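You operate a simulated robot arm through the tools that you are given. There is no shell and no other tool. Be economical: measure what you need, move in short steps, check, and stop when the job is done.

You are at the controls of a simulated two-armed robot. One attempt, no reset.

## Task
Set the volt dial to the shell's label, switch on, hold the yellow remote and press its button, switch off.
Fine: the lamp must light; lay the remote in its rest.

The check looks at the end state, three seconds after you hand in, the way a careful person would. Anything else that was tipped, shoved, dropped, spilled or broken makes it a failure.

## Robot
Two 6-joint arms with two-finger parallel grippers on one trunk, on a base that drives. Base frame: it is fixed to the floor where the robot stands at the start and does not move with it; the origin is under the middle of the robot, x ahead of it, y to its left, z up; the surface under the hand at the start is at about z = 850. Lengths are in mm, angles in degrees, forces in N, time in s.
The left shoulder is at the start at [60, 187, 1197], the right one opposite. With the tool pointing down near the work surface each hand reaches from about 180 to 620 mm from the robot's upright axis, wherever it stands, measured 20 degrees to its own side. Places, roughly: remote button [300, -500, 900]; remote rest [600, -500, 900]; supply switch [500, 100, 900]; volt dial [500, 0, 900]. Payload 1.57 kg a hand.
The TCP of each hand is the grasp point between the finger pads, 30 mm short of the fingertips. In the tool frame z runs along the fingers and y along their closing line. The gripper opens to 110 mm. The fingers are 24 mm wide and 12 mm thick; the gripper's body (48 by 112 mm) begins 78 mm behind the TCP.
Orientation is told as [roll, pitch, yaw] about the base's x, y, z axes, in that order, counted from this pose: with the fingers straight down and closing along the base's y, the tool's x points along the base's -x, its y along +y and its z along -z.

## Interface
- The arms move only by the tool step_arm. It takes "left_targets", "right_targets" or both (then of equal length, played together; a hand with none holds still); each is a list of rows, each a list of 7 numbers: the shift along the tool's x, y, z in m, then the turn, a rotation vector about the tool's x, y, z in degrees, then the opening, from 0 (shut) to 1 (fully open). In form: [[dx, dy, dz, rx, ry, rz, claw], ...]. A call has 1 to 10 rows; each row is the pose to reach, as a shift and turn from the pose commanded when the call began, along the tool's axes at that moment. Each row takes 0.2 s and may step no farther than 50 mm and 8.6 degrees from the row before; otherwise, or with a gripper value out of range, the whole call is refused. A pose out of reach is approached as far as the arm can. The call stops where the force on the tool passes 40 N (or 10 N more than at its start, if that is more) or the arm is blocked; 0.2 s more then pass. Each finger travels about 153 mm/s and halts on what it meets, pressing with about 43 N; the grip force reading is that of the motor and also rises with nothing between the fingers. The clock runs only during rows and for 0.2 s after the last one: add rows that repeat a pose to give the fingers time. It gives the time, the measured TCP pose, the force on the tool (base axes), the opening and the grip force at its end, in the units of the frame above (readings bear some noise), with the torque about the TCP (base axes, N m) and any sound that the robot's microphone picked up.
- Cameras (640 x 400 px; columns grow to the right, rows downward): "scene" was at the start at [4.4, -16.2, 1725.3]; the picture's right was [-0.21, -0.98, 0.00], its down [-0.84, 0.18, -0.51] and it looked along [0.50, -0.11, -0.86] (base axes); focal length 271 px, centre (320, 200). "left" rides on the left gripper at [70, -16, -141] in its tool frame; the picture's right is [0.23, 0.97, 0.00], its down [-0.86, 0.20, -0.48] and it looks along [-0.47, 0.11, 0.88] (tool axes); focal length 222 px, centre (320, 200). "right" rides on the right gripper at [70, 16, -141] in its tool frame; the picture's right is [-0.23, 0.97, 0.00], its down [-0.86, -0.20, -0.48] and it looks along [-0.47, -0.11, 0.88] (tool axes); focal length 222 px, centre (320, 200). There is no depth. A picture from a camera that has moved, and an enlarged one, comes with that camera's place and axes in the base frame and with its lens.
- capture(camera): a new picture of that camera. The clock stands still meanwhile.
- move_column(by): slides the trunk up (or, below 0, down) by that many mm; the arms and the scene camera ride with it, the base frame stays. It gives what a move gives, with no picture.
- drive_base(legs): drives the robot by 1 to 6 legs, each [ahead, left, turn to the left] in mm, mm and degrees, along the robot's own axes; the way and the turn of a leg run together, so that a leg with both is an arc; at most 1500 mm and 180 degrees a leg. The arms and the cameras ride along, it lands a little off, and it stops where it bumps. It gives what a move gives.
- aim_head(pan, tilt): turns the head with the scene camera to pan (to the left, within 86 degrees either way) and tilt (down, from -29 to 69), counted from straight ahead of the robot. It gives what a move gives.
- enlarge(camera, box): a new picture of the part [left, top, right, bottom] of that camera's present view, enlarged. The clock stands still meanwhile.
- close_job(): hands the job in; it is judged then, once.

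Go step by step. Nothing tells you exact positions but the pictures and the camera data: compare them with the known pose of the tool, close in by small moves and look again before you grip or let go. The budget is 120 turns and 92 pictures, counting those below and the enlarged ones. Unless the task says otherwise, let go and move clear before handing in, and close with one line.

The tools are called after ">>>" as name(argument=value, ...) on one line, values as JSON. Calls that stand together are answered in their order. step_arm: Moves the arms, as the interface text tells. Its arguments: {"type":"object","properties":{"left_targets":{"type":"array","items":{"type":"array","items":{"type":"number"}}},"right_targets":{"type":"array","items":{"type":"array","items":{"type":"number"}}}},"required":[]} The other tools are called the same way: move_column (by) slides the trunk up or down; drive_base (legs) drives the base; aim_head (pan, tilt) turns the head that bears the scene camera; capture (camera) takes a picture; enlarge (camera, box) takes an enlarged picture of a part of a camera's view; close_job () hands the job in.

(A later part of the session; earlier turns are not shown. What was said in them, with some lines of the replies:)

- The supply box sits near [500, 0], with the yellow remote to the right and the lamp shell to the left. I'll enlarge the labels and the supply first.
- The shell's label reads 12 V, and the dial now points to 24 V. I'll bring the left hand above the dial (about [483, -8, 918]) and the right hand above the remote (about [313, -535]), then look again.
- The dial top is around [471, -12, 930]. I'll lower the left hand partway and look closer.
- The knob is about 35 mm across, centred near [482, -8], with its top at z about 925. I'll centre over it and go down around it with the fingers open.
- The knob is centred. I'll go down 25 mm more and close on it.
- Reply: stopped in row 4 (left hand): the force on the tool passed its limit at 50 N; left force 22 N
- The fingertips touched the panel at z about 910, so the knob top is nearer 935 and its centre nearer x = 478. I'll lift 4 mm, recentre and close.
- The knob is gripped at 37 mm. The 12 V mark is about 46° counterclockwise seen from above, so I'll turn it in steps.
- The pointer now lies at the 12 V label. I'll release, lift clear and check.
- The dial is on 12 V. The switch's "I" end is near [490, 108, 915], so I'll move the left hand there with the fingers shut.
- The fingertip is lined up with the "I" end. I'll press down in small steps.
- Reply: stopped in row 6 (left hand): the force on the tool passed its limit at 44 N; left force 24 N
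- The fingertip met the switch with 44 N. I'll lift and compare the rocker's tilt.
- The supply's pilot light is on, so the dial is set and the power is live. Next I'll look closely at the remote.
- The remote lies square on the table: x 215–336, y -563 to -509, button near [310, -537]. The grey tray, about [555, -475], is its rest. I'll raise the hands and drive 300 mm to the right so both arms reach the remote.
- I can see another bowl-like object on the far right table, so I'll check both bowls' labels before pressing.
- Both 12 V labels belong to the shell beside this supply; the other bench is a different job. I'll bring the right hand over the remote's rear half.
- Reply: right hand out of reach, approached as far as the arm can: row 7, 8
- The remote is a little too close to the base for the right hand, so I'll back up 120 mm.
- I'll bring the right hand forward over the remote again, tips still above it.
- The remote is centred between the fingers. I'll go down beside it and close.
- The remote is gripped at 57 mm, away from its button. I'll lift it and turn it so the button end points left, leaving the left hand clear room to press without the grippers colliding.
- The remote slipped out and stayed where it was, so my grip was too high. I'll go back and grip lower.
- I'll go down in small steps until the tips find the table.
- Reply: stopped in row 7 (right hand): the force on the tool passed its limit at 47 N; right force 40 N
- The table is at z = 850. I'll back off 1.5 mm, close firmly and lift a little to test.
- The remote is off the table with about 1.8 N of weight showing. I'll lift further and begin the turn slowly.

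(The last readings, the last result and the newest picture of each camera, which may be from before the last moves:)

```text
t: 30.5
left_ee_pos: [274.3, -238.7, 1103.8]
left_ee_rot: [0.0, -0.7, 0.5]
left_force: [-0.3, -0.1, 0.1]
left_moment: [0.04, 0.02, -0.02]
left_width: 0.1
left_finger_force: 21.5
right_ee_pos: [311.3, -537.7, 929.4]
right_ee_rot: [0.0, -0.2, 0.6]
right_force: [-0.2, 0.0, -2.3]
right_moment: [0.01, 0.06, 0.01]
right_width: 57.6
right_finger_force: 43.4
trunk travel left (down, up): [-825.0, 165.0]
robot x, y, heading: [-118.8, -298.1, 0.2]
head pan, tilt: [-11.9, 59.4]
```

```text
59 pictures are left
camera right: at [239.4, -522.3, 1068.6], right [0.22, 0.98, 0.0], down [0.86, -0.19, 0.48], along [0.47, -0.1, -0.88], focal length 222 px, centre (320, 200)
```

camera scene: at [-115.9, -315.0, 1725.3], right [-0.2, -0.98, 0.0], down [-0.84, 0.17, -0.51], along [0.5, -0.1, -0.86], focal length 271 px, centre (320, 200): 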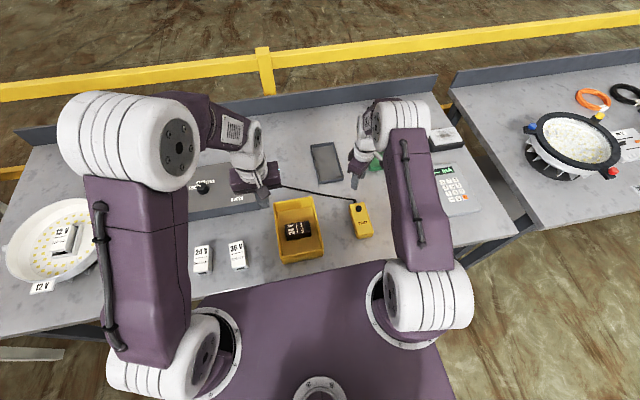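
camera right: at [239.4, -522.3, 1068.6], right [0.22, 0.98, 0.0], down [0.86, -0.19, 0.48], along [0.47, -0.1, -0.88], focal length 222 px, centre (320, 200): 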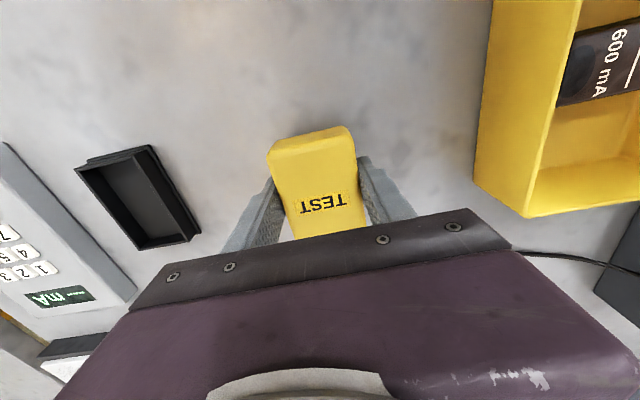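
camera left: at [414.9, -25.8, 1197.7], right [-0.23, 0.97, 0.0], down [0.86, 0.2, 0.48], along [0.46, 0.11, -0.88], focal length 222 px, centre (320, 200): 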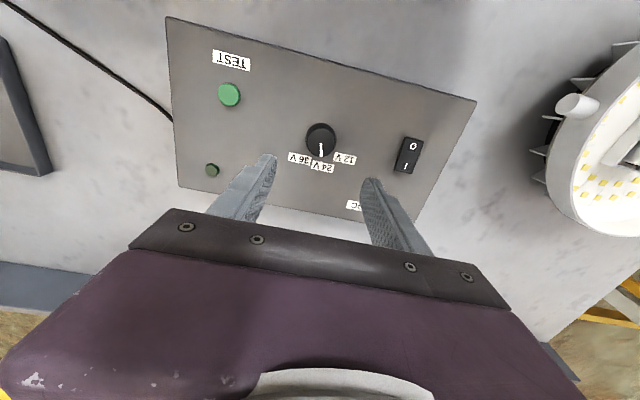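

The remote is secure. I'll raise it a bit and rotate it 90° so the button end points left.

>>> step_arm(right_targets=[[0, 0, -0.02, 0, 0, -8, 0], [0, 0, -0.04, 0, 0, -16, 0], [0, 0, -0.04, 0, 0, -24, 0], [0, 0, -0.04, 0, 0, -32, 0], [0, 0, -0.04, 0, 0, -40, 0], [0, 0, -0.04, 0, 0, -48, 0], [0, 0, -0.04, 0, 0, -56, 0], [0, 0, -0.04, 0, 0, -64, 0], [0, 0, -0.04, 0, 0, -72, 0], [0, 0, -0.04, 0, 0, -80, 0]])

>>> drive_base(legs=[[90, -110, 0]])

>>> capture(camera="scene")

```text
t: 32.7
left_ee_pos: [273.9, -238.5, 1104.8]
left_ee_rot: [0.0, -0.7, 0.6]
left_force: [0.3, 0.3, 0.2]
left_moment: [0.02, 0.04, 0.0]
left_width: 0.0
left_finger_force: 21.4
right_ee_pos: [309.9, -538.2, 969.2]
right_ee_rot: [-0.2, 0.1, 80.9]
right_force: [0.4, 0.2, -2.0]
right_moment: [-0.03, 0.01, 0.04]
right_width: 57.4
right_finger_force: 43.0
trunk travel left (down, up): [-825.0, 165.0]
robot x, y, heading: [-120.8, -300.4, 0.6]
head pan, tilt: [-11.9, 59.4]
```

```text
t: 34.1
left_ee_pos: [365.0, -347.0, 1105.5]
left_ee_rot: [-0.1, -0.8, 0.6]
left_force: [-0.6, 0.2, -0.4]
left_moment: [0.0, -0.02, 0.03]
left_width: 0.0
left_finger_force: 21.2
right_ee_pos: [399.3, -645.6, 970.8]
right_ee_rot: [-0.3, 0.1, 80.8]
right_force: [-0.5, 0.0, -1.7]
right_moment: [-0.04, -0.01, 0.0]
right_width: 57.4
right_finger_force: 42.7
trunk travel left (down, up): [-825.0, 165.0]
robot x, y, heading: [-27.2, -407.7, 0.7]
head pan, tilt: [-11.9, 59.4]
```

```text
58 pictures are left
camera scene: at [-26.2, -424.0, 1725.3], right [-0.19, -0.98, 0.0], down [-0.84, 0.17, -0.51], along [0.5, -0.1, -0.86], focal length 271 px, centre (320, 200)
```

scene: 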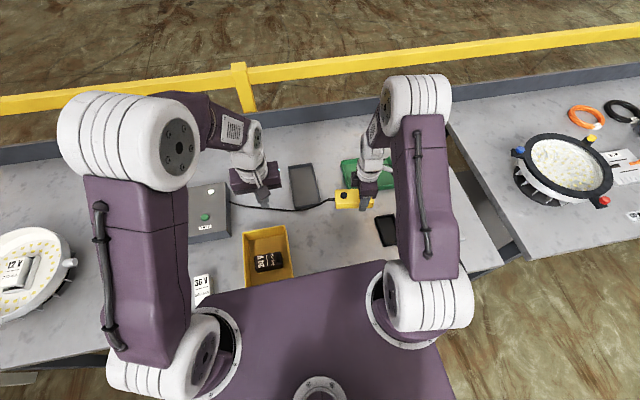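

The remote's button end faces left. I'll move it to a free spot near [400, -570] and set it down, still gripped, so pressing can't pivot it.

>>> step_arm(right_targets=[[-0.025, 0.004, 0, 0, 0, -3, 0], [-0.05, 0.008, 0, 0, 0, -6, 0], [-0.074, 0.012, 0, 0, 0, -9, 0], [-0.074, 0.012, 0.03, 0, 0, -9, 0], [-0.074, 0.012, 0.06, 0, 0, -9, 0], [-0.074, 0.012, 0.075, 0, 0, -9, 0], [-0.074, 0.012, 0.081, 0, 0, -9, 0]])

>>> enlarge(camera="scene", box=[220, 130, 440, 270])

```text
t: 35.7
left_ee_pos: [365.8, -347.3, 1104.1]
left_ee_rot: [-0.1, -0.7, 0.6]
left_force: [0.2, -0.4, 0.1]
left_moment: [0.02, -0.01, 0.0]
left_width: 0.0
left_finger_force: 20.9
right_ee_pos: [400.8, -575.2, 889.7]
right_ee_rot: [-0.2, 0.0, 89.7]
right_force: [0.0, 0.2, -2.2]
right_moment: [-0.06, -0.02, -0.02]
right_width: 57.6
right_finger_force: 43.4
trunk travel left (down, up): [-825.0, 165.0]
robot x, y, heading: [-32.8, -410.0, 0.6]
head pan, tilt: [-11.9, 59.4]
```

```text
2.86 times, centred on (330, 200) of scene
camera zoom: at [-24.0, -426.5, 1725.3], right [-0.19, -0.98, 0.0], down [-0.84, 0.17, -0.51], along [0.5, -0.1, -0.86], focal length 775 px, centre (291, 200)
```

zoom: 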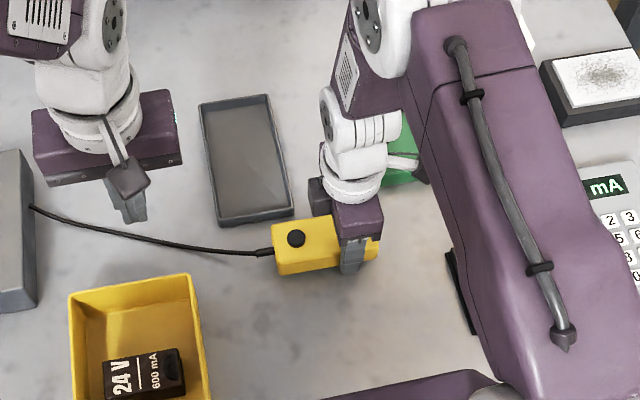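

I'll lower the remote the last few millimetres onto the table. The left hand then comes over the button, near [399, -513], leaning left by 25°.

>>> step_arm(right_targets=[[0, 0, 0.003, 0, 0, 0, 0], [0, 0, 0.006, 0, 0, 0, 0], [0, 0, 0.008, 0, 0, 0, 0]])

>>> step_arm(left_targets=[[-0.01, -0.02, 0.0, 5, 0, 0, 0], [-0.02, -0.045, 0.0, 10, 0, 0, 0], [-0.033, -0.075, 0.01, 15, 0, 0, 0], [-0.033, -0.105, 0.03, 20, 0, 0, 0], [-0.033, -0.135, 0.06, 25, 0, 0, 0], [-0.033, -0.155, 0.1, 25, 0, 0, 0], [-0.033, -0.165, 0.13, 25, 0, 0, 0], [-0.033, -0.165, 0.13, 25, 0, 0, 0]])

>>> capture(camera="left")

>>> capture(camera="scene")

```text
t: 36.5
left_ee_pos: [364.7, -348.6, 1103.4]
left_ee_rot: [0.1, -0.7, 0.7]
left_force: [-0.7, -0.5, 0.0]
left_moment: [0.03, 0.02, 0.0]
left_width: 0.0
left_finger_force: 21.2
right_ee_pos: [401.9, -574.0, 882.0]
right_ee_rot: [-0.1, 0.0, 89.8]
right_force: [0.3, -0.2, -1.9]
right_moment: [-0.08, 0.0, -0.01]
right_width: 57.9
right_finger_force: 42.8
trunk travel left (down, up): [-825.0, 165.0]
robot x, y, heading: [-28.4, -408.2, 0.6]
head pan, tilt: [-11.9, 59.4]
```

```text
t: 38.0
left_ee_pos: [404.9, -507.1, 987.6]
left_ee_rot: [-24.9, -0.9, 0.8]
left_force: [-0.1, -0.3, -0.6]
left_moment: [0.02, -0.02, -0.04]
left_width: 0.0
left_finger_force: 21.4
right_ee_pos: [398.8, -574.2, 880.5]
right_ee_rot: [-0.2, 0.1, 89.5]
right_force: [0.5, -1.2, 0.0]
right_moment: [0.12, 0.04, -0.06]
right_width: 58.0
right_finger_force: 42.8
trunk travel left (down, up): [-825.0, 165.0]
robot x, y, heading: [-28.4, -410.1, 0.8]
head pan, tilt: [-11.9, 59.4]
stopped in row 7 (left hand): the force on the tool passed its limit at 60 N (the readings are from after the stop); the commanded pose is now the measured one
```

```text
56 pictures are left
camera left: at [332.9, -463.4, 1121.7], right [-0.23, 0.88, -0.41], down [0.84, 0.39, 0.36], along [0.48, -0.27, -0.83], focal length 222 px, centre (320, 200)
```

left: 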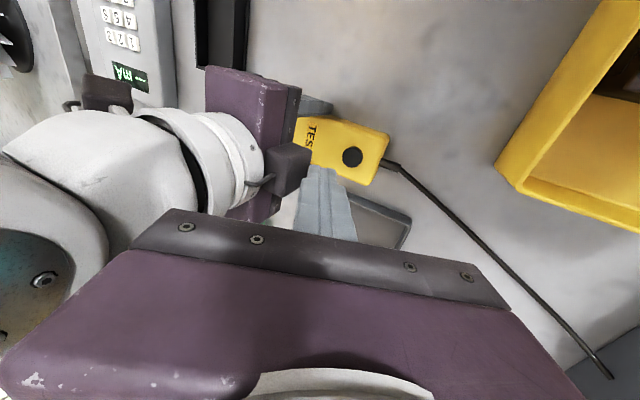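

```text
55 pictures are left
camera scene: at [-24.6, -426.8, 1725.3], right [-0.19, -0.98, 0.0], down [-0.84, 0.17, -0.51], along [0.5, -0.1, -0.86], focal length 271 px, centre (320, 200)
```

scene: 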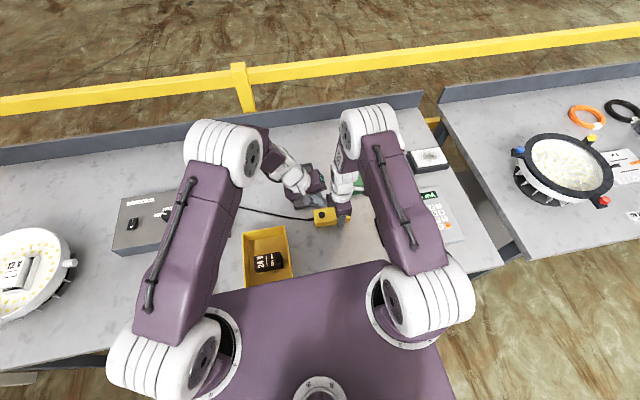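

A fingertip met a small box on the side of the right gripper because I came in too far inward. I'll back off outward and line up to approach along the leaning finger axis.

>>> step_arm(left_targets=[[0.002, 0.013, -0.008, 0, 0, 0, 0], [0.006, 0.0254, -0.014, 0, 0, 0, 0], [0.006, 0.0254, -0.014, 0, 0, 0, 0]])

>>> enlarge(camera="left", box=[220, 70, 440, 210])

>>> enlarge(camera="scene", box=[240, 140, 400, 250])

```text
t: 38.8
left_ee_pos: [400.0, -478.9, 989.6]
left_ee_rot: [-25.0, -0.9, 0.7]
left_force: [-0.1, -0.2, 0.8]
left_moment: [0.0, -0.02, 0.04]
left_width: 0.3
left_finger_force: 21.0
right_ee_pos: [400.9, -575.0, 880.2]
right_ee_rot: [-0.2, 0.1, 89.5]
right_force: [0.4, -0.3, 0.7]
right_moment: [0.2, 0.09, -0.02]
right_width: 57.7
right_finger_force: 43.1
trunk travel left (down, up): [-825.0, 165.0]
robot x, y, heading: [-25.7, -410.0, 0.6]
head pan, tilt: [-11.9, 59.4]
```

```text
2.86 times, centred on (330, 140) of left
camera zoom: at [326.7, -434.3, 1122.9], right [-0.23, 0.88, -0.41], down [0.84, 0.39, 0.36], along [0.48, -0.27, -0.83], focal length 635 px, centre (291, 371)
```

zoom: 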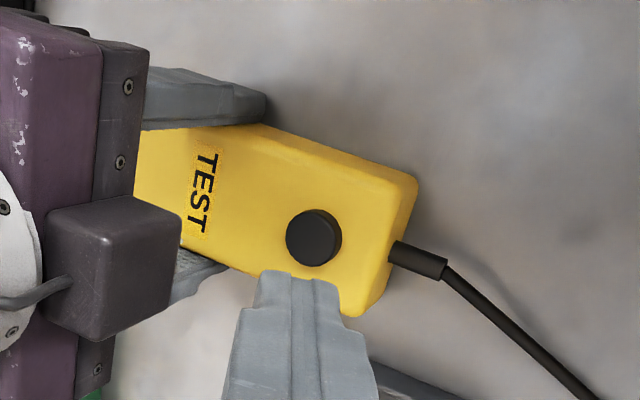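

```text
3.64 times, centred on (320, 195) of scene
camera zoom: at [-24.4, -426.4, 1725.3], right [-0.19, -0.98, 0.0], down [-0.84, 0.17, -0.51], along [0.5, -0.1, -0.86], focal length 986 px, centre (320, 218)
```

zoom: 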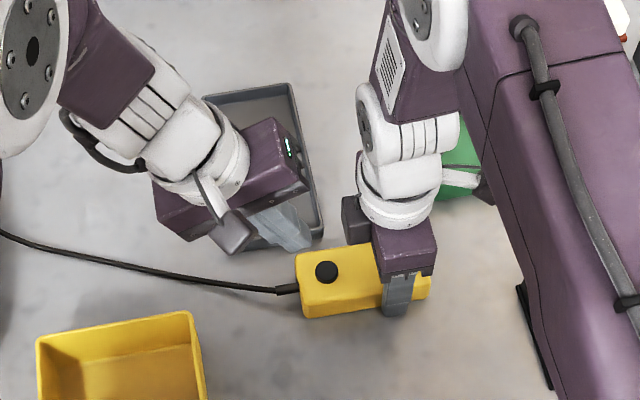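

The button is near [403, -516, 890]. I'll advance along the finger axis to about 10 mm short of it and check.

>>> step_arm(left_targets=[[-0.001, -0.001, 0.02, 0, 0, 0, 0], [-0.002, -0.002, 0.04, 0, 0, 0, 0], [-0.003, -0.003, 0.055, 0, 0, 0, 0], [-0.003, -0.004, 0.066, 0, 0, 0, 0], [-0.003, -0.004, 0.066, 0, 0, 0, 0]])

>>> enlarge(camera="left", box=[220, 90, 440, 230])

>>> enlarge(camera="scene", box=[280, 160, 380, 230])

```text
t: 40.0
left_ee_pos: [404.3, -512.0, 930.9]
left_ee_rot: [-24.9, -0.9, 0.7]
left_force: [-0.7, 0.6, -0.2]
left_moment: [-0.01, 0.02, -0.01]
left_width: 0.0
left_finger_force: 21.0
right_ee_pos: [400.3, -575.0, 880.7]
right_ee_rot: [-0.2, 0.1, 89.5]
right_force: [-0.1, 0.5, 0.1]
right_moment: [0.13, 0.05, 0.02]
right_width: 57.6
right_finger_force: 43.0
trunk travel left (down, up): [-825.0, 165.0]
robot x, y, heading: [-27.5, -408.8, 0.4]
head pan, tilt: [-11.9, 59.4]
```

```text
2.86 times, centred on (330, 160) of left
camera zoom: at [331.6, -466.7, 1063.6], right [-0.23, 0.88, -0.41], down [0.84, 0.39, 0.36], along [0.48, -0.27, -0.83], focal length 635 px, centre (291, 314)
```

zoom: 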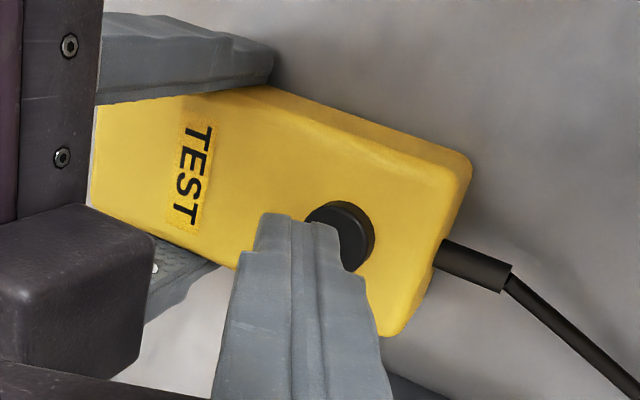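

```text
5.71 times, centred on (330, 195) of scene
camera zoom: at [-24.4, -426.4, 1725.2], right [-0.19, -0.98, 0.0], down [-0.84, 0.17, -0.51], along [0.5, -0.1, -0.86], focal length 1550 px, centre (263, 229)
```

zoom: 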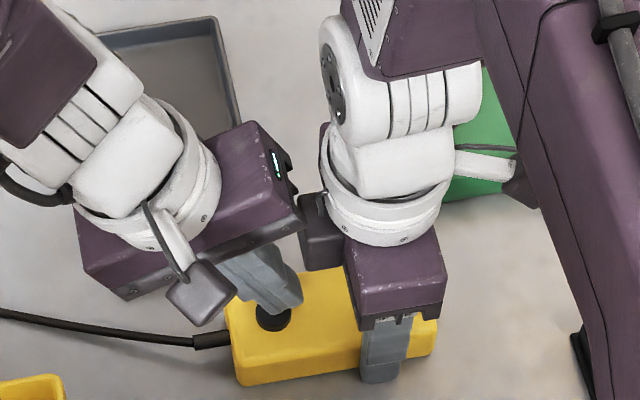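

I'll shift 3 mm and press straight down gently in 2 mm steps.

>>> step_arm(left_targets=[[0.003, 0.0018, -0.001, 0, 0, 0, 0], [0.003, 0.0043, 0.0044, 0, 0, 0, 0], [0.003, 0.0051, 0.0062, 0, 0, 0, 0], [0.003, 0.0059, 0.008, 0, 0, 0, 0], [0.003, 0.0064, 0.009, 0, 0, 0, 0], [0.003, 0.0068, 0.01, 0, 0, 0, 0], [0.003, 0.0072, 0.011, 0, 0, 0, 0]])

>>> capture(camera="scene")

>>> enlarge(camera="left", box=[220, 90, 440, 230])

```text
t: 41.6
left_ee_pos: [400.8, -509.7, 920.1]
left_ee_rot: [-25.1, -1.1, 0.6]
left_force: [-7.7, 9.0, 34.2]
left_moment: [0.21, 0.32, -0.04]
left_width: 0.1
left_finger_force: 21.2
right_ee_pos: [400.5, -574.3, 880.1]
right_ee_rot: [-0.2, 0.1, 89.5]
right_force: [8.1, -8.6, -22.8]
right_moment: [-0.96, 0.29, -0.52]
right_width: 57.8
right_finger_force: 43.2
trunk travel left (down, up): [-825.0, 165.0]
robot x, y, heading: [-32.8, -408.2, 0.9]
head pan, tilt: [-11.9, 59.4]
heard: click
```

```text
50 pictures are left
camera scene: at [-25.4, -426.0, 1725.4], right [-0.19, -0.98, 0.0], down [-0.84, 0.17, -0.51], along [0.5, -0.1, -0.86], focal length 271 px, centre (320, 200)
```

scene: 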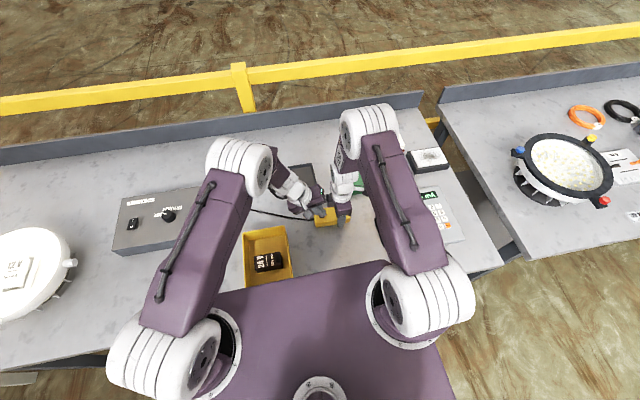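

```text
2.86 times, centred on (330, 160) of left
camera zoom: at [328.3, -464.0, 1053.5], right [-0.23, 0.88, -0.42], down [0.84, 0.39, 0.36], along [0.48, -0.27, -0.83], focal length 635 px, centre (291, 314)
```

zoom: 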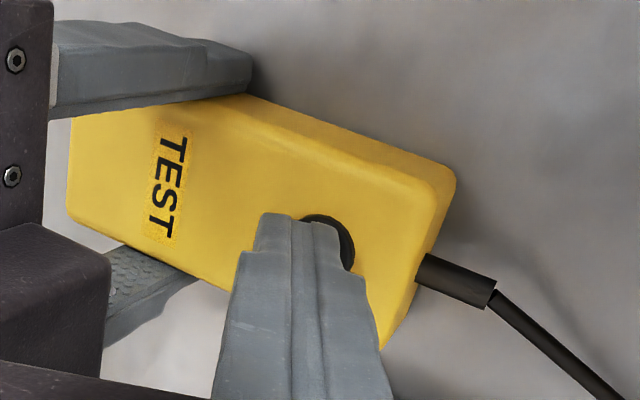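

A click was heard and the shell looks bright. I'll look at it up close.

>>> enlarge(camera="scene", box=[0, 180, 220, 330])

```text
2.67 times, centred on (110, 255) of scene
camera zoom: at [-25.4, -426.0, 1725.4], right [-0.19, -0.98, 0.0], down [-0.84, 0.17, -0.51], along [0.5, -0.1, -0.86], focal length 723 px, centre (880, 53)
```

zoom: 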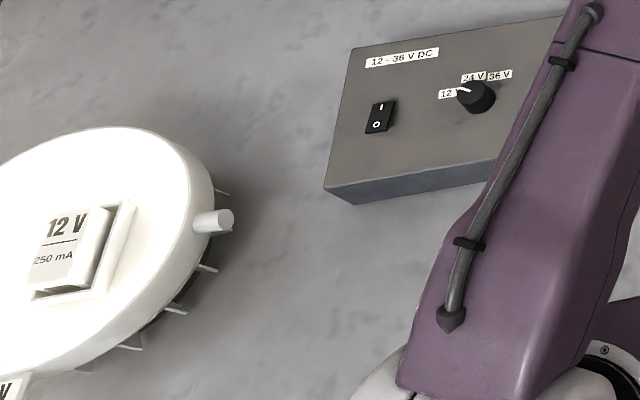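

The lamp is fully lit. I'll release the button and back the left hand off along the way it came.

>>> step_arm(left_targets=[[0, -0.004, -0.009, 0, 0, 0, 0], [0, -0.004, -0.03, 0, 0, 0, 0], [0, 0.0, -0.06, 0, 0, 0, 0], [0, 0.01, -0.1, 0, 0, 0, 0], [0, 0.04, -0.13, 0, 0, 0, 0], [0, 0.08, -0.15, -5, 0, 0, 0], [0, 0.12, -0.16, -10, 0, 0, 0], [0, 0.15, -0.16, -15, 0, 0, 0], [0, 0.17, -0.15, -20, 0, 0, 0], [0, 0.18, -0.14, -25, 0, 0, 0]])

>>> capture(camera="scene")

```text
t: 43.8
left_ee_pos: [395.5, -285.8, 972.5]
left_ee_rot: [0.1, -0.8, 0.7]
left_force: [0.3, 0.1, -0.1]
left_moment: [0.04, 0.0, 0.0]
left_width: 0.2
left_finger_force: 21.1
right_ee_pos: [402.1, -574.3, 880.7]
right_ee_rot: [-0.1, 0.1, 89.6]
right_force: [0.0, -0.5, 2.9]
right_moment: [0.37, 0.14, 0.0]
right_width: 57.5
right_finger_force: 42.7
trunk travel left (down, up): [-825.0, 165.0]
robot x, y, heading: [-27.5, -409.7, 0.7]
head pan, tilt: [-11.9, 59.4]
```

```text
47 pictures are left
camera scene: at [-24.4, -426.5, 1725.3], right [-0.19, -0.98, 0.0], down [-0.84, 0.17, -0.51], along [0.5, -0.1, -0.86], focal length 271 px, centre (320, 200)
```

scene: 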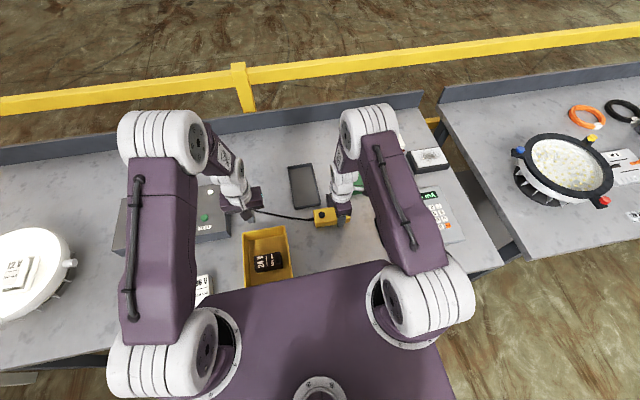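

The lamp stays lit. Next I'll lift the remote, turn it back lengthwise, and drive slightly left to reach the grey rest.

>>> step_arm(left_targets=[[0, 0, -0.02, 0, 0, 0, 0], [0.0, 0, -0.05, 0, 0, 0, 0], [0.0, 0, -0.08, 0, 0, 0, 0], [0.0, 0, -0.1, 0, 0, 0, 0], [0.0, 0, -0.1, 0, 0, 0, 0], [0.0, 0, -0.1, 0, 0, 0, 0], [0.0, 0, -0.1, 0, 0, 0, 0], [0.0, 0, -0.1, 0, 0, 0, 0], [0.0, 0, -0.1, 0, 0, 0, 0], [0.0, 0, -0.1, 0, 0, 0, 0]], right_targets=[[0, 0, -0.02, 0, 0, 0, 0], [0, 0, -0.045, 0, 0, 0, 0], [0, 0, -0.07, 0, 0, 8, 0], [0, 0, -0.08, 0, 0, 16, 0], [0, 0, -0.08, 0, 0, 24, 0], [0, 0, -0.08, 0, 0, 32, 0], [0, 0, -0.08, 0, 0, 40, 0], [0, 0, -0.08, 0, 0, 48, 0], [0, 0, -0.08, 0, 0, 56, 0], [0, 0, -0.08, 0, 0, 64, 0]])

>>> drive_base(legs=[[0, 70, 0]])

```text
t: 46.0
left_ee_pos: [394.7, -287.6, 1070.5]
left_ee_rot: [0.1, -0.9, 0.7]
left_force: [-1.0, -0.2, -0.1]
left_moment: [0.02, 0.02, 0.02]
left_width: 0.0
left_finger_force: 21.0
right_ee_pos: [402.2, -573.9, 959.5]
right_ee_rot: [-0.1, -0.1, 25.4]
right_force: [0.0, 0.4, -0.8]
right_moment: [-0.03, 0.04, 0.01]
right_width: 57.6
right_finger_force: 43.0
trunk travel left (down, up): [-825.0, 165.0]
robot x, y, heading: [-28.3, -409.3, 0.7]
head pan, tilt: [-11.9, 59.4]
```

```text
t: 47.0
left_ee_pos: [393.7, -225.0, 1071.0]
left_ee_rot: [0.3, -1.0, 0.6]
left_force: [-0.3, -0.2, -0.1]
left_moment: [0.03, -0.02, 0.0]
left_width: 0.1
left_finger_force: 21.6
right_ee_pos: [401.3, -510.3, 960.0]
right_ee_rot: [0.0, -0.2, 25.5]
right_force: [0.5, -0.3, -1.8]
right_moment: [-0.01, 0.05, -0.02]
right_width: 57.4
right_finger_force: 43.2
trunk travel left (down, up): [-825.0, 165.0]
robot x, y, heading: [-30.5, -341.6, 0.5]
head pan, tilt: [-11.9, 59.4]
```

I'll turn the remote straight and carry it above the tray.

>>> step_arm(right_targets=[[-0.02, -0.003, 0, 0, 0, 6, 0], [-0.04, -0.006, 0, 0, 0, 12, 0], [-0.06, -0.009, 0, 0, 0, 18, 0], [-0.09, -0.013, 0, 0, 0, 24, 0], [-0.119, -0.018, 0, 0, 0, 25.4, 0], [-0.119, -0.018, 0, 0, 0, 25.4, 0]])

>>> capture(camera="right")

>>> enlarge(camera="scene", box=[260, 110, 440, 230])

```text
t: 48.4
left_ee_pos: [392.7, -219.9, 1069.3]
left_ee_rot: [0.0, -0.9, 0.6]
left_force: [0.3, 0.1, 1.3]
left_moment: [-0.03, 0.03, -0.05]
left_width: 0.2
left_finger_force: 21.4
right_ee_pos: [516.1, -472.0, 960.0]
right_ee_rot: [-0.1, -0.1, 0.0]
right_force: [-0.7, 0.2, -2.0]
right_moment: [-0.01, 0.03, 0.0]
right_width: 57.6
right_finger_force: 43.1
trunk travel left (down, up): [-825.0, 165.0]
robot x, y, heading: [-31.0, -344.1, 0.7]
head pan, tilt: [-11.9, 59.4]
```

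```text
46 pictures are left
camera right: at [447.0, -455.9, 1099.7], right [0.23, 0.97, 0.0], down [0.85, -0.2, 0.48], along [0.47, -0.11, -0.88], focal length 222 px, centre (320, 200)
```

right: 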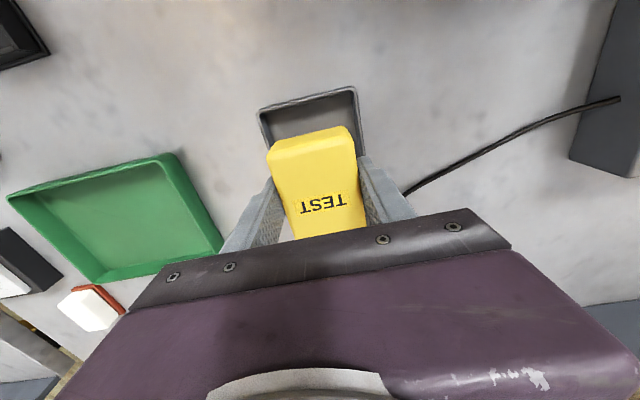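

```text
3.33 times, centred on (350, 170) of scene
camera zoom: at [-25.5, -357.8, 1725.3], right [-0.2, -0.98, 0.0], down [-0.84, 0.17, -0.51], along [0.5, -0.1, -0.86], focal length 904 px, centre (220, 300)
```

zoom: 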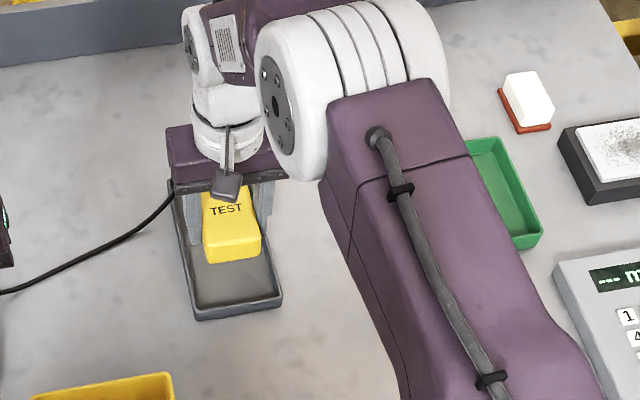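

I need to know the tray's inside width precisely, since fingers plus remote take about 82 mm.

>>> enlarge(camera="right", box=[240, 70, 380, 160])

>>> enlarge(camera="scene", box=[300, 150, 350, 215])

```text
4.44 times, centred on (310, 115) of right
camera zoom: at [447.0, -455.9, 1099.7], right [0.23, 0.97, 0.0], down [0.85, -0.2, 0.48], along [0.47, -0.11, -0.88], focal length 987 px, centre (364, 578)
```

zoom: 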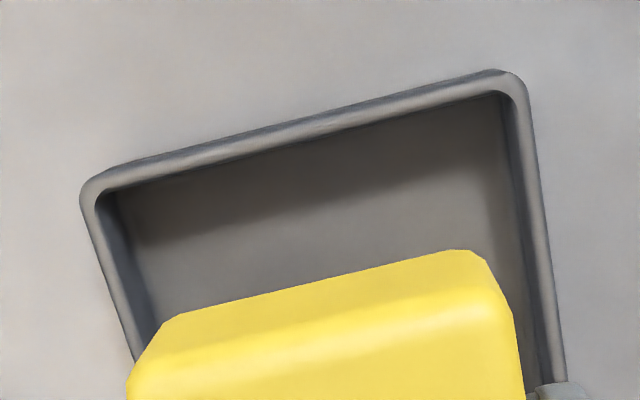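

```text
6.15 times, centred on (325, 182) of scene
camera zoom: at [-25.5, -357.8, 1725.3], right [-0.2, -0.98, 0.0], down [-0.84, 0.17, -0.51], along [0.5, -0.1, -0.86], focal length 1669 px, centre (289, 308)
```

zoom: 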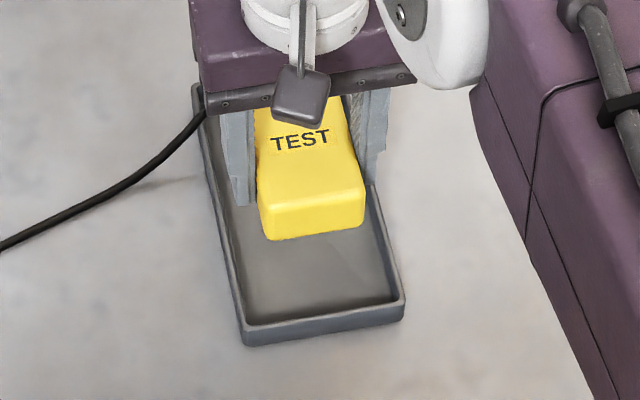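

The tray's inside is about 90 mm wide, centred at y ≈ -474, so it fits with about 4 mm per side. I'll centre and lower partway, then check.

>>> step_arm(right_targets=[[-0.014, -0.002, 0.0, 0, 0, 0, 0], [-0.014, -0.002, 0.025, 0, 0, 0, 0], [-0.014, -0.002, 0.05, 0, 0, 0, 0], [-0.014, -0.002, 0.05, 0, 0, 0, 0]])

>>> enlarge(camera="right", box=[220, 70, 420, 200])

>>> enlarge(camera="scene", box=[290, 140, 360, 215])

```text
t: 49.4
left_ee_pos: [393.7, -220.7, 1069.9]
left_ee_rot: [0.0, -0.9, 0.7]
left_force: [-0.7, 0.7, 0.9]
left_moment: [-0.03, -0.01, 0.01]
left_width: 0.0
left_finger_force: 21.1
right_ee_pos: [530.9, -474.6, 910.2]
right_ee_rot: [-0.1, 0.0, 0.0]
right_force: [0.3, 1.3, -2.6]
right_moment: [-0.01, 0.05, 0.01]
right_width: 57.6
right_finger_force: 43.3
trunk travel left (down, up): [-825.0, 165.0]
robot x, y, heading: [-29.4, -340.7, 0.7]
head pan, tilt: [-11.9, 59.4]
```

```text
3.08 times, centred on (320, 135) of right
camera zoom: at [461.1, -458.8, 1050.5], right [0.23, 0.97, 0.0], down [0.85, -0.2, 0.48], along [0.47, -0.11, -0.88], focal length 684 px, centre (320, 400)
```

zoom: 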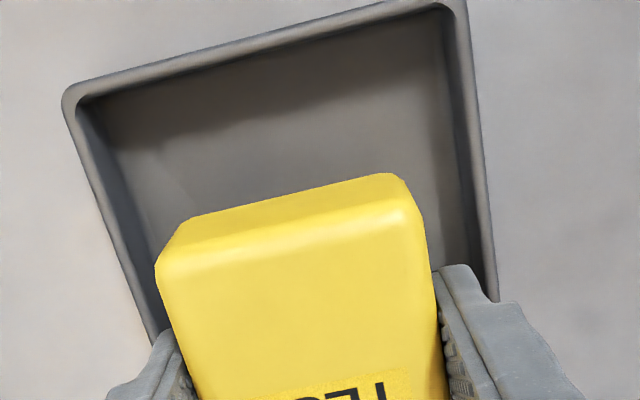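

```text
5.33 times, centred on (325, 178) of scene
camera zoom: at [-24.6, -358.8, 1725.3], right [-0.2, -0.98, 0.0], down [-0.84, 0.17, -0.51], along [0.5, -0.1, -0.86], focal length 1447 px, centre (293, 320)
```

zoom: 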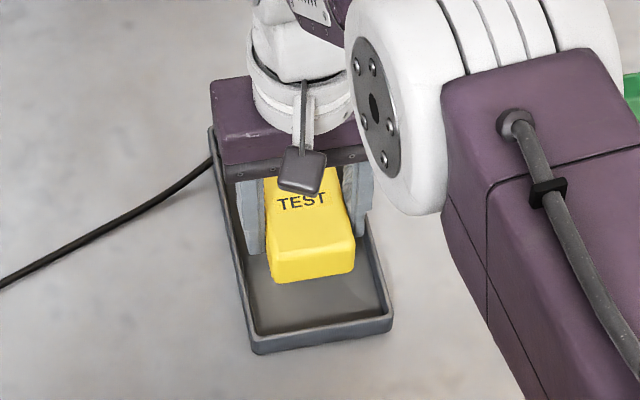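

The remote is well centred. I'll lower it to the tray floor in small steps.

>>> step_arm(right_targets=[[0, 0, 0.01, 0, 0, 0, 0], [0, 0, 0.018, 0, 0, 0, 0], [0, 0, 0.021, 0, 0, 0, 0], [0, 0, 0.023, 0, 0, 0, 0], [0, 0, 0.025, 0, 0, 0, 0], [0, 0, 0.025, 0, 0, 0, 0]])

>>> enlarge(camera="right", box=[220, 70, 420, 200])

```text
t: 50.8
left_ee_pos: [393.5, -219.4, 1070.5]
left_ee_rot: [0.0, -0.9, 0.6]
left_force: [-0.7, 0.3, 0.0]
left_moment: [-0.03, -0.03, 0.0]
left_width: 0.1
left_finger_force: 21.4
right_ee_pos: [531.0, -474.9, 885.1]
right_ee_rot: [-0.1, -0.1, -0.1]
right_force: [-2.4, 1.9, -1.8]
right_moment: [0.05, 0.11, 0.05]
right_width: 57.6
right_finger_force: 43.1
trunk travel left (down, up): [-825.0, 165.0]
robot x, y, heading: [-29.2, -344.9, 0.9]
head pan, tilt: [-11.9, 59.4]
```

```text
3.08 times, centred on (320, 135) of right
camera zoom: at [460.5, -458.6, 1024.4], right [0.23, 0.97, 0.0], down [0.85, -0.2, 0.48], along [0.47, -0.11, -0.88], focal length 684 px, centre (320, 400)
```

zoom: 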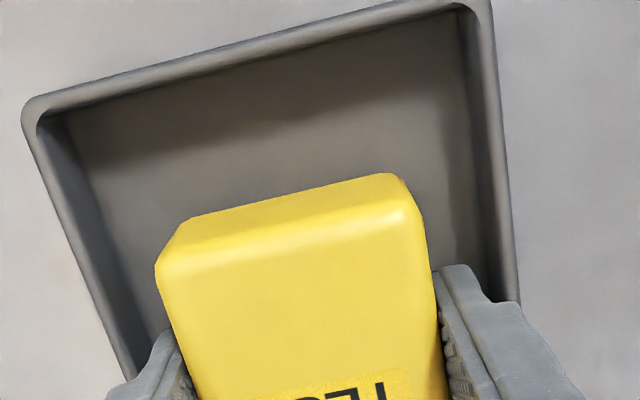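

It's almost at the floor, so I'll lower a little more until it takes the weight.

>>> step_arm(right_targets=[[0, 0, 0.001, 0, 0, 0, 0], [0, 0, 0.002, 0, 0, 0, 0], [0, 0, 0.003, 0, 0, 0, 0]])

```text
t: 51.6
left_ee_pos: [391.3, -220.3, 1071.7]
left_ee_rot: [0.1, -1.0, 0.6]
left_force: [0.1, 0.5, -0.1]
left_moment: [0.01, 0.03, -0.03]
left_width: 0.0
left_finger_force: 21.6
right_ee_pos: [529.4, -474.7, 883.3]
right_ee_rot: [-0.2, -0.5, 0.0]
right_force: [-3.8, -3.4, 13.8]
right_moment: [0.16, 0.4, -0.09]
right_width: 57.6
right_finger_force: 43.4
trunk travel left (down, up): [-825.0, 165.0]
robot x, y, heading: [-28.0, -343.3, 0.6]
head pan, tilt: [-11.9, 59.4]
```

The remote is on the floor of the tray. I'll open the fingers just a little and lift straight out.

>>> step_arm(right_targets=[[0, 0, -0.001, 0, 0, 0, 0.3], [0, 0, -0.001, 0, 0, 0, 0.56], [0, 0, -0.001, 0, 0, 0, 0.565], [0, 0, -0.001, 0, 0, 0, 0.565], [0, 0, -0.01, 0, 0, 0, 0.565], [0, 0, -0.025, 0, 0, 0, 0.565], [0, 0, -0.045, 0, 0, 0, 0.6], [0, 0, -0.08, 0, 0, 0, 0.7], [0.03, 0, -0.11, 0, 0, 0, 0.8], [0.07, 0, -0.13, 0, 0, 0, 0.8]])

>>> capture(camera="right")

>>> capture(camera="scene")

```text
t: 53.8
left_ee_pos: [391.4, -220.4, 1069.7]
left_ee_rot: [0.0, -1.0, 0.6]
left_force: [-0.1, 0.2, 0.5]
left_moment: [0.0, -0.03, -0.04]
left_width: 0.2
left_finger_force: 21.0
right_ee_pos: [458.3, -471.7, 1016.6]
right_ee_rot: [-0.1, -0.3, 0.0]
right_force: [-1.3, -1.0, 0.4]
right_moment: [0.03, -0.06, -0.01]
right_width: 88.1
right_finger_force: 0.0
trunk travel left (down, up): [-825.0, 165.0]
robot x, y, heading: [-30.3, -341.9, 0.6]
head pan, tilt: [-11.9, 59.4]
```

```text
39 pictures are left
camera right: at [387.4, -455.7, 1154.2], right [0.23, 0.97, 0.0], down [0.85, -0.2, 0.48], along [0.47, -0.11, -0.88], focal length 222 px, centre (320, 200)
```

right: 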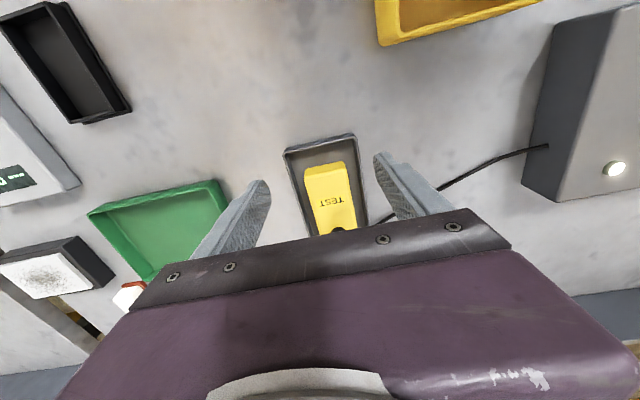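

```text
38 pictures are left
camera scene: at [-27.6, -358.4, 1725.2], right [-0.2, -0.98, 0.0], down [-0.84, 0.17, -0.51], along [0.5, -0.1, -0.86], focal length 271 px, centre (320, 200)
```

scene: 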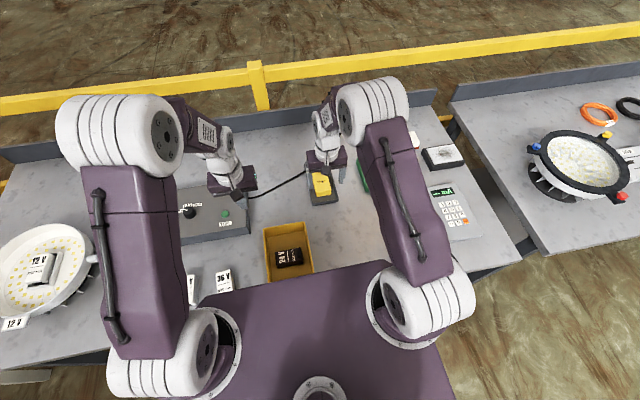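

The remote lies flat in its rest and the pilot light is still on. I'll drive back left and use the left hand to switch off.

>>> drive_base(legs=[[0, 240, 0]])

```text
t: 55.6
left_ee_pos: [390.5, 16.4, 1070.1]
left_ee_rot: [0.0, -0.9, 1.0]
left_force: [0.1, -0.6, 0.2]
left_moment: [0.0, 0.06, 0.0]
left_width: 0.0
left_finger_force: 21.4
right_ee_pos: [456.7, -234.4, 1012.7]
right_ee_rot: [0.0, -0.1, 0.5]
right_force: [1.2, 0.1, -0.2]
right_moment: [0.0, -0.02, 0.0]
right_width: 88.0
right_finger_force: 0.1
trunk travel left (down, up): [-825.0, 165.0]
robot x, y, heading: [-29.1, -107.2, 0.8]
head pan, tilt: [-11.9, 59.4]
```

>>> step_arm(left_targets=[[-0.022, 0.03, 0.0, 0, 0, 0, 0], [-0.044, 0.06, 0.01, 0, 0, 0, 0], [-0.066, 0.089, 0.04, 0, 0, 0, 0], [-0.066, 0.089, 0.08, 0, 0, 0, 0], [-0.066, 0.089, 0.08, 0, 0, 0, 0]])

>>> enlarge(camera="left", box=[220, 60, 440, 200])

```text
t: 56.8
left_ee_pos: [453.4, 108.7, 992.7]
left_ee_rot: [0.0, -1.0, 1.0]
left_force: [0.6, -0.6, 0.9]
left_moment: [0.01, -0.04, 0.02]
left_width: 0.2
left_finger_force: 21.6
right_ee_pos: [456.1, -233.2, 1014.5]
right_ee_rot: [-0.1, -0.2, 0.3]
right_force: [0.2, 0.1, 0.0]
right_moment: [-0.02, -0.03, -0.05]
right_width: 87.9
right_finger_force: 0.0
trunk travel left (down, up): [-825.0, 165.0]
robot x, y, heading: [-33.5, -107.6, 1.0]
head pan, tilt: [-11.9, 59.4]
```

```text
2.86 times, centred on (330, 130) of left
camera zoom: at [382.5, 91.7, 1132.7], right [-0.24, 0.97, 0.0], down [0.84, 0.21, 0.49], along [0.48, 0.12, -0.87], focal length 635 px, centre (291, 400)
```

zoom: 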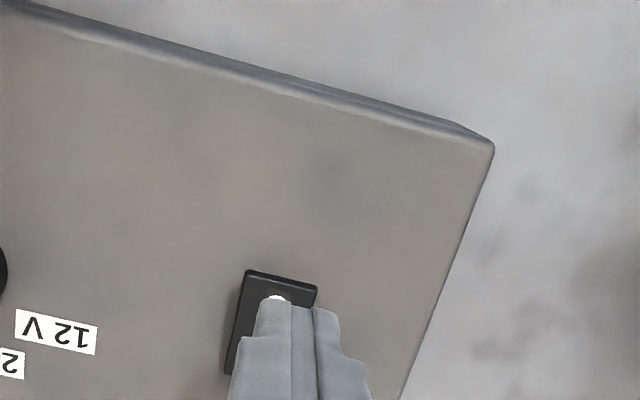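

The "O" end is around [461, 105]. I'll nudge in and press down in small steps.

>>> step_arm(left_targets=[[-0.004, -0.003, 0.015, 0, 0, 0, 0], [-0.004, -0.003, 0.03, 0, 0, 0, 0], [-0.004, -0.003, 0.037, 0, 0, 0, 0], [-0.004, -0.003, 0.041, 0, 0, 0, 0], [-0.004, -0.003, 0.044, 0, 0, 0, 0], [-0.004, -0.003, 0.047, 0, 0, 0, 0], [-0.004, -0.003, 0.049, 0, 0, 0, 0], [-0.004, -0.003, 0.051, 0, 0, 0, 0]])

>>> step_arm(left_targets=[[0, 0, -0.03, 0, 0, 0, 0], [0.02, 0.0, -0.06, 0, 0, 0, 0], [0.06, 0.0, -0.09, 0, 0, 0, 0], [0.09, 0.0, -0.12, 0, 0, 0, 0]])

>>> capture(camera="scene")

>>> enlarge(camera="scene", box=[200, 150, 340, 250])

```text
t: 58.2
left_ee_pos: [459.5, 106.1, 950.8]
left_ee_rot: [0.2, -1.5, 1.0]
left_force: [-11.8, 1.5, 26.8]
left_moment: [0.04, 0.01, -0.08]
left_width: 0.1
left_finger_force: 21.9
right_ee_pos: [451.7, -234.5, 1015.6]
right_ee_rot: [-0.1, -0.4, 0.5]
right_force: [0.2, 0.2, -0.7]
right_moment: [-0.03, 0.01, -0.02]
right_width: 88.1
right_finger_force: 0.0
trunk travel left (down, up): [-825.0, 165.0]
robot x, y, heading: [-36.7, -106.2, 1.0]
head pan, tilt: [-11.9, 59.4]
stopped in row 7 (left hand): the force on the tool passed its limit at 43 N (the readings are from after the stop); the commanded pose is now the measured one
```

```text
t: 59.2
left_ee_pos: [369.9, 101.9, 1064.1]
left_ee_rot: [0.1, -1.4, 1.0]
left_force: [0.2, 0.0, -0.5]
left_moment: [-0.02, -0.02, 0.03]
left_width: 0.0
left_finger_force: 21.4
right_ee_pos: [456.8, -233.6, 1013.3]
right_ee_rot: [-0.1, -0.2, 0.4]
right_force: [-0.7, 0.4, 0.5]
right_moment: [0.04, 0.04, -0.01]
right_width: 88.0
right_finger_force: 0.0
trunk travel left (down, up): [-825.0, 165.0]
robot x, y, heading: [-33.2, -106.3, 1.0]
head pan, tilt: [-11.9, 59.4]
```

```text
36 pictures are left
camera scene: at [-29.7, -122.8, 1725.2], right [-0.19, -0.98, 0.0], down [-0.85, 0.16, -0.51], along [0.5, -0.1, -0.86], focal length 271 px, centre (320, 200)
```

scene: 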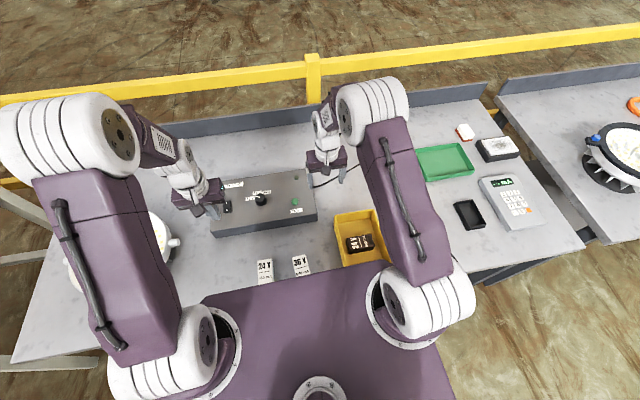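

```text
4.00 times, centred on (270, 200) of scene
camera zoom: at [-29.7, -122.8, 1725.2], right [-0.19, -0.98, 0.0], down [-0.85, 0.16, -0.51], along [0.5, -0.1, -0.86], focal length 1085 px, centre (520, 200)
```

zoom: 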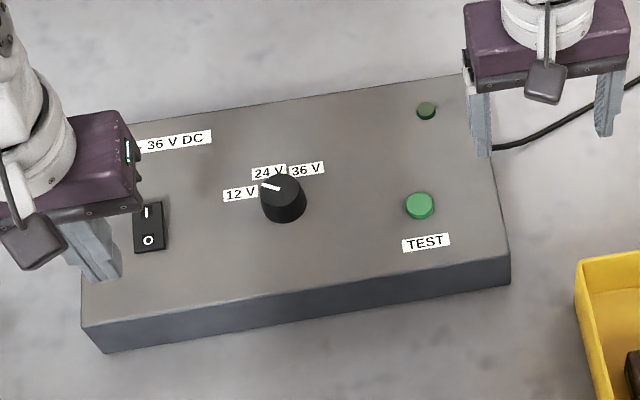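

The pilot light is off. I'll pull the right hand back and take a last look at the rest.

>>> step_arm(right_targets=[[0.02, -0.01, -0.04, 0, 0, 0, 0.8], [0.05, -0.02, -0.08, 0, 0, 0, 0.8], [0.08, -0.04, -0.11, 0, 0, 0, 0.8], [0.11, -0.06, -0.13, 0, 0, 0, 0.8]])

>>> aim_head(pan=-25, tilt=50)

>>> capture(camera="scene")

>>> capture(camera="right")

```text
refused: row 2 steps farther than a row can; nothing moved
```

```text
t: 60.0
left_ee_pos: [370.7, 100.8, 1065.0]
left_ee_rot: [0.1, -1.3, 1.1]
left_force: [0.1, 0.9, 0.9]
left_moment: [0.01, 0.03, -0.02]
left_width: 0.0
left_finger_force: 21.3
right_ee_pos: [455.4, -232.5, 1013.6]
right_ee_rot: [-0.1, -0.1, 0.3]
right_force: [-0.1, 0.1, -0.3]
right_moment: [0.0, 0.0, 0.01]
right_width: 88.1
right_finger_force: 0.1
trunk travel left (down, up): [-825.0, 165.0]
robot x, y, heading: [-36.4, -111.3, 1.0]
head pan, tilt: [-25.0, 50.0]
```

```text
34 pictures are left
camera scene: at [-24.4, -141.5, 1737.1], right [-0.41, -0.91, 0.0], down [-0.7, 0.31, -0.64], along [0.59, -0.26, -0.77], focal length 271 px, centre (320, 200)
```

scene: 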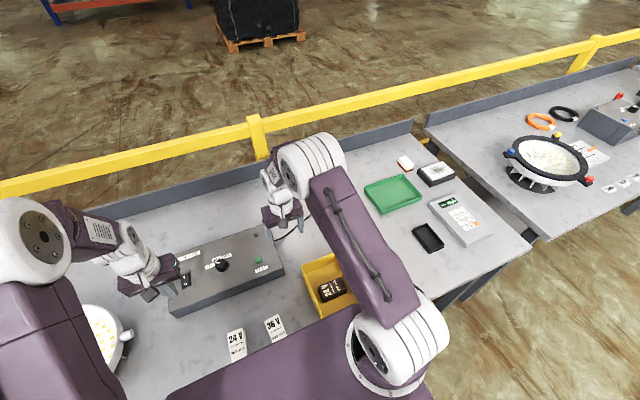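

```text
33 pictures are left
camera right: at [386.4, -217.2, 1153.3], right [0.22, 0.98, 0.0], down [0.86, -0.19, 0.48], along [0.47, -0.11, -0.88], focal length 222 px, centre (320, 200)
```

right: 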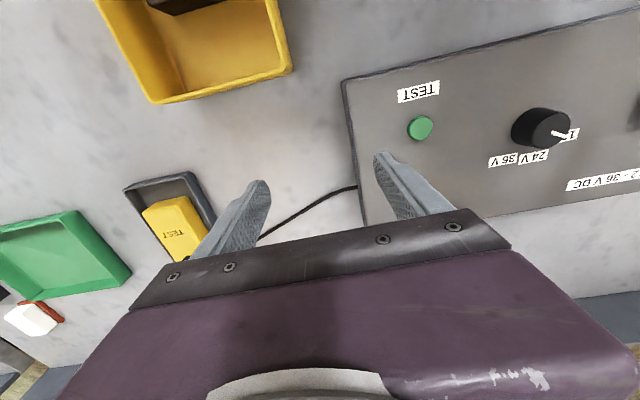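

The remote lies in its rest, the dial is on 12 V, the supply is off and both hands are clear, so I'll hand in.

>>> close_job()

```text
The job is handed in.
```

The dial is set to 12 V to match the shell's label. The lamp lit when I pressed the held remote's button, the remote is back in its rest, and the supply is switched off.
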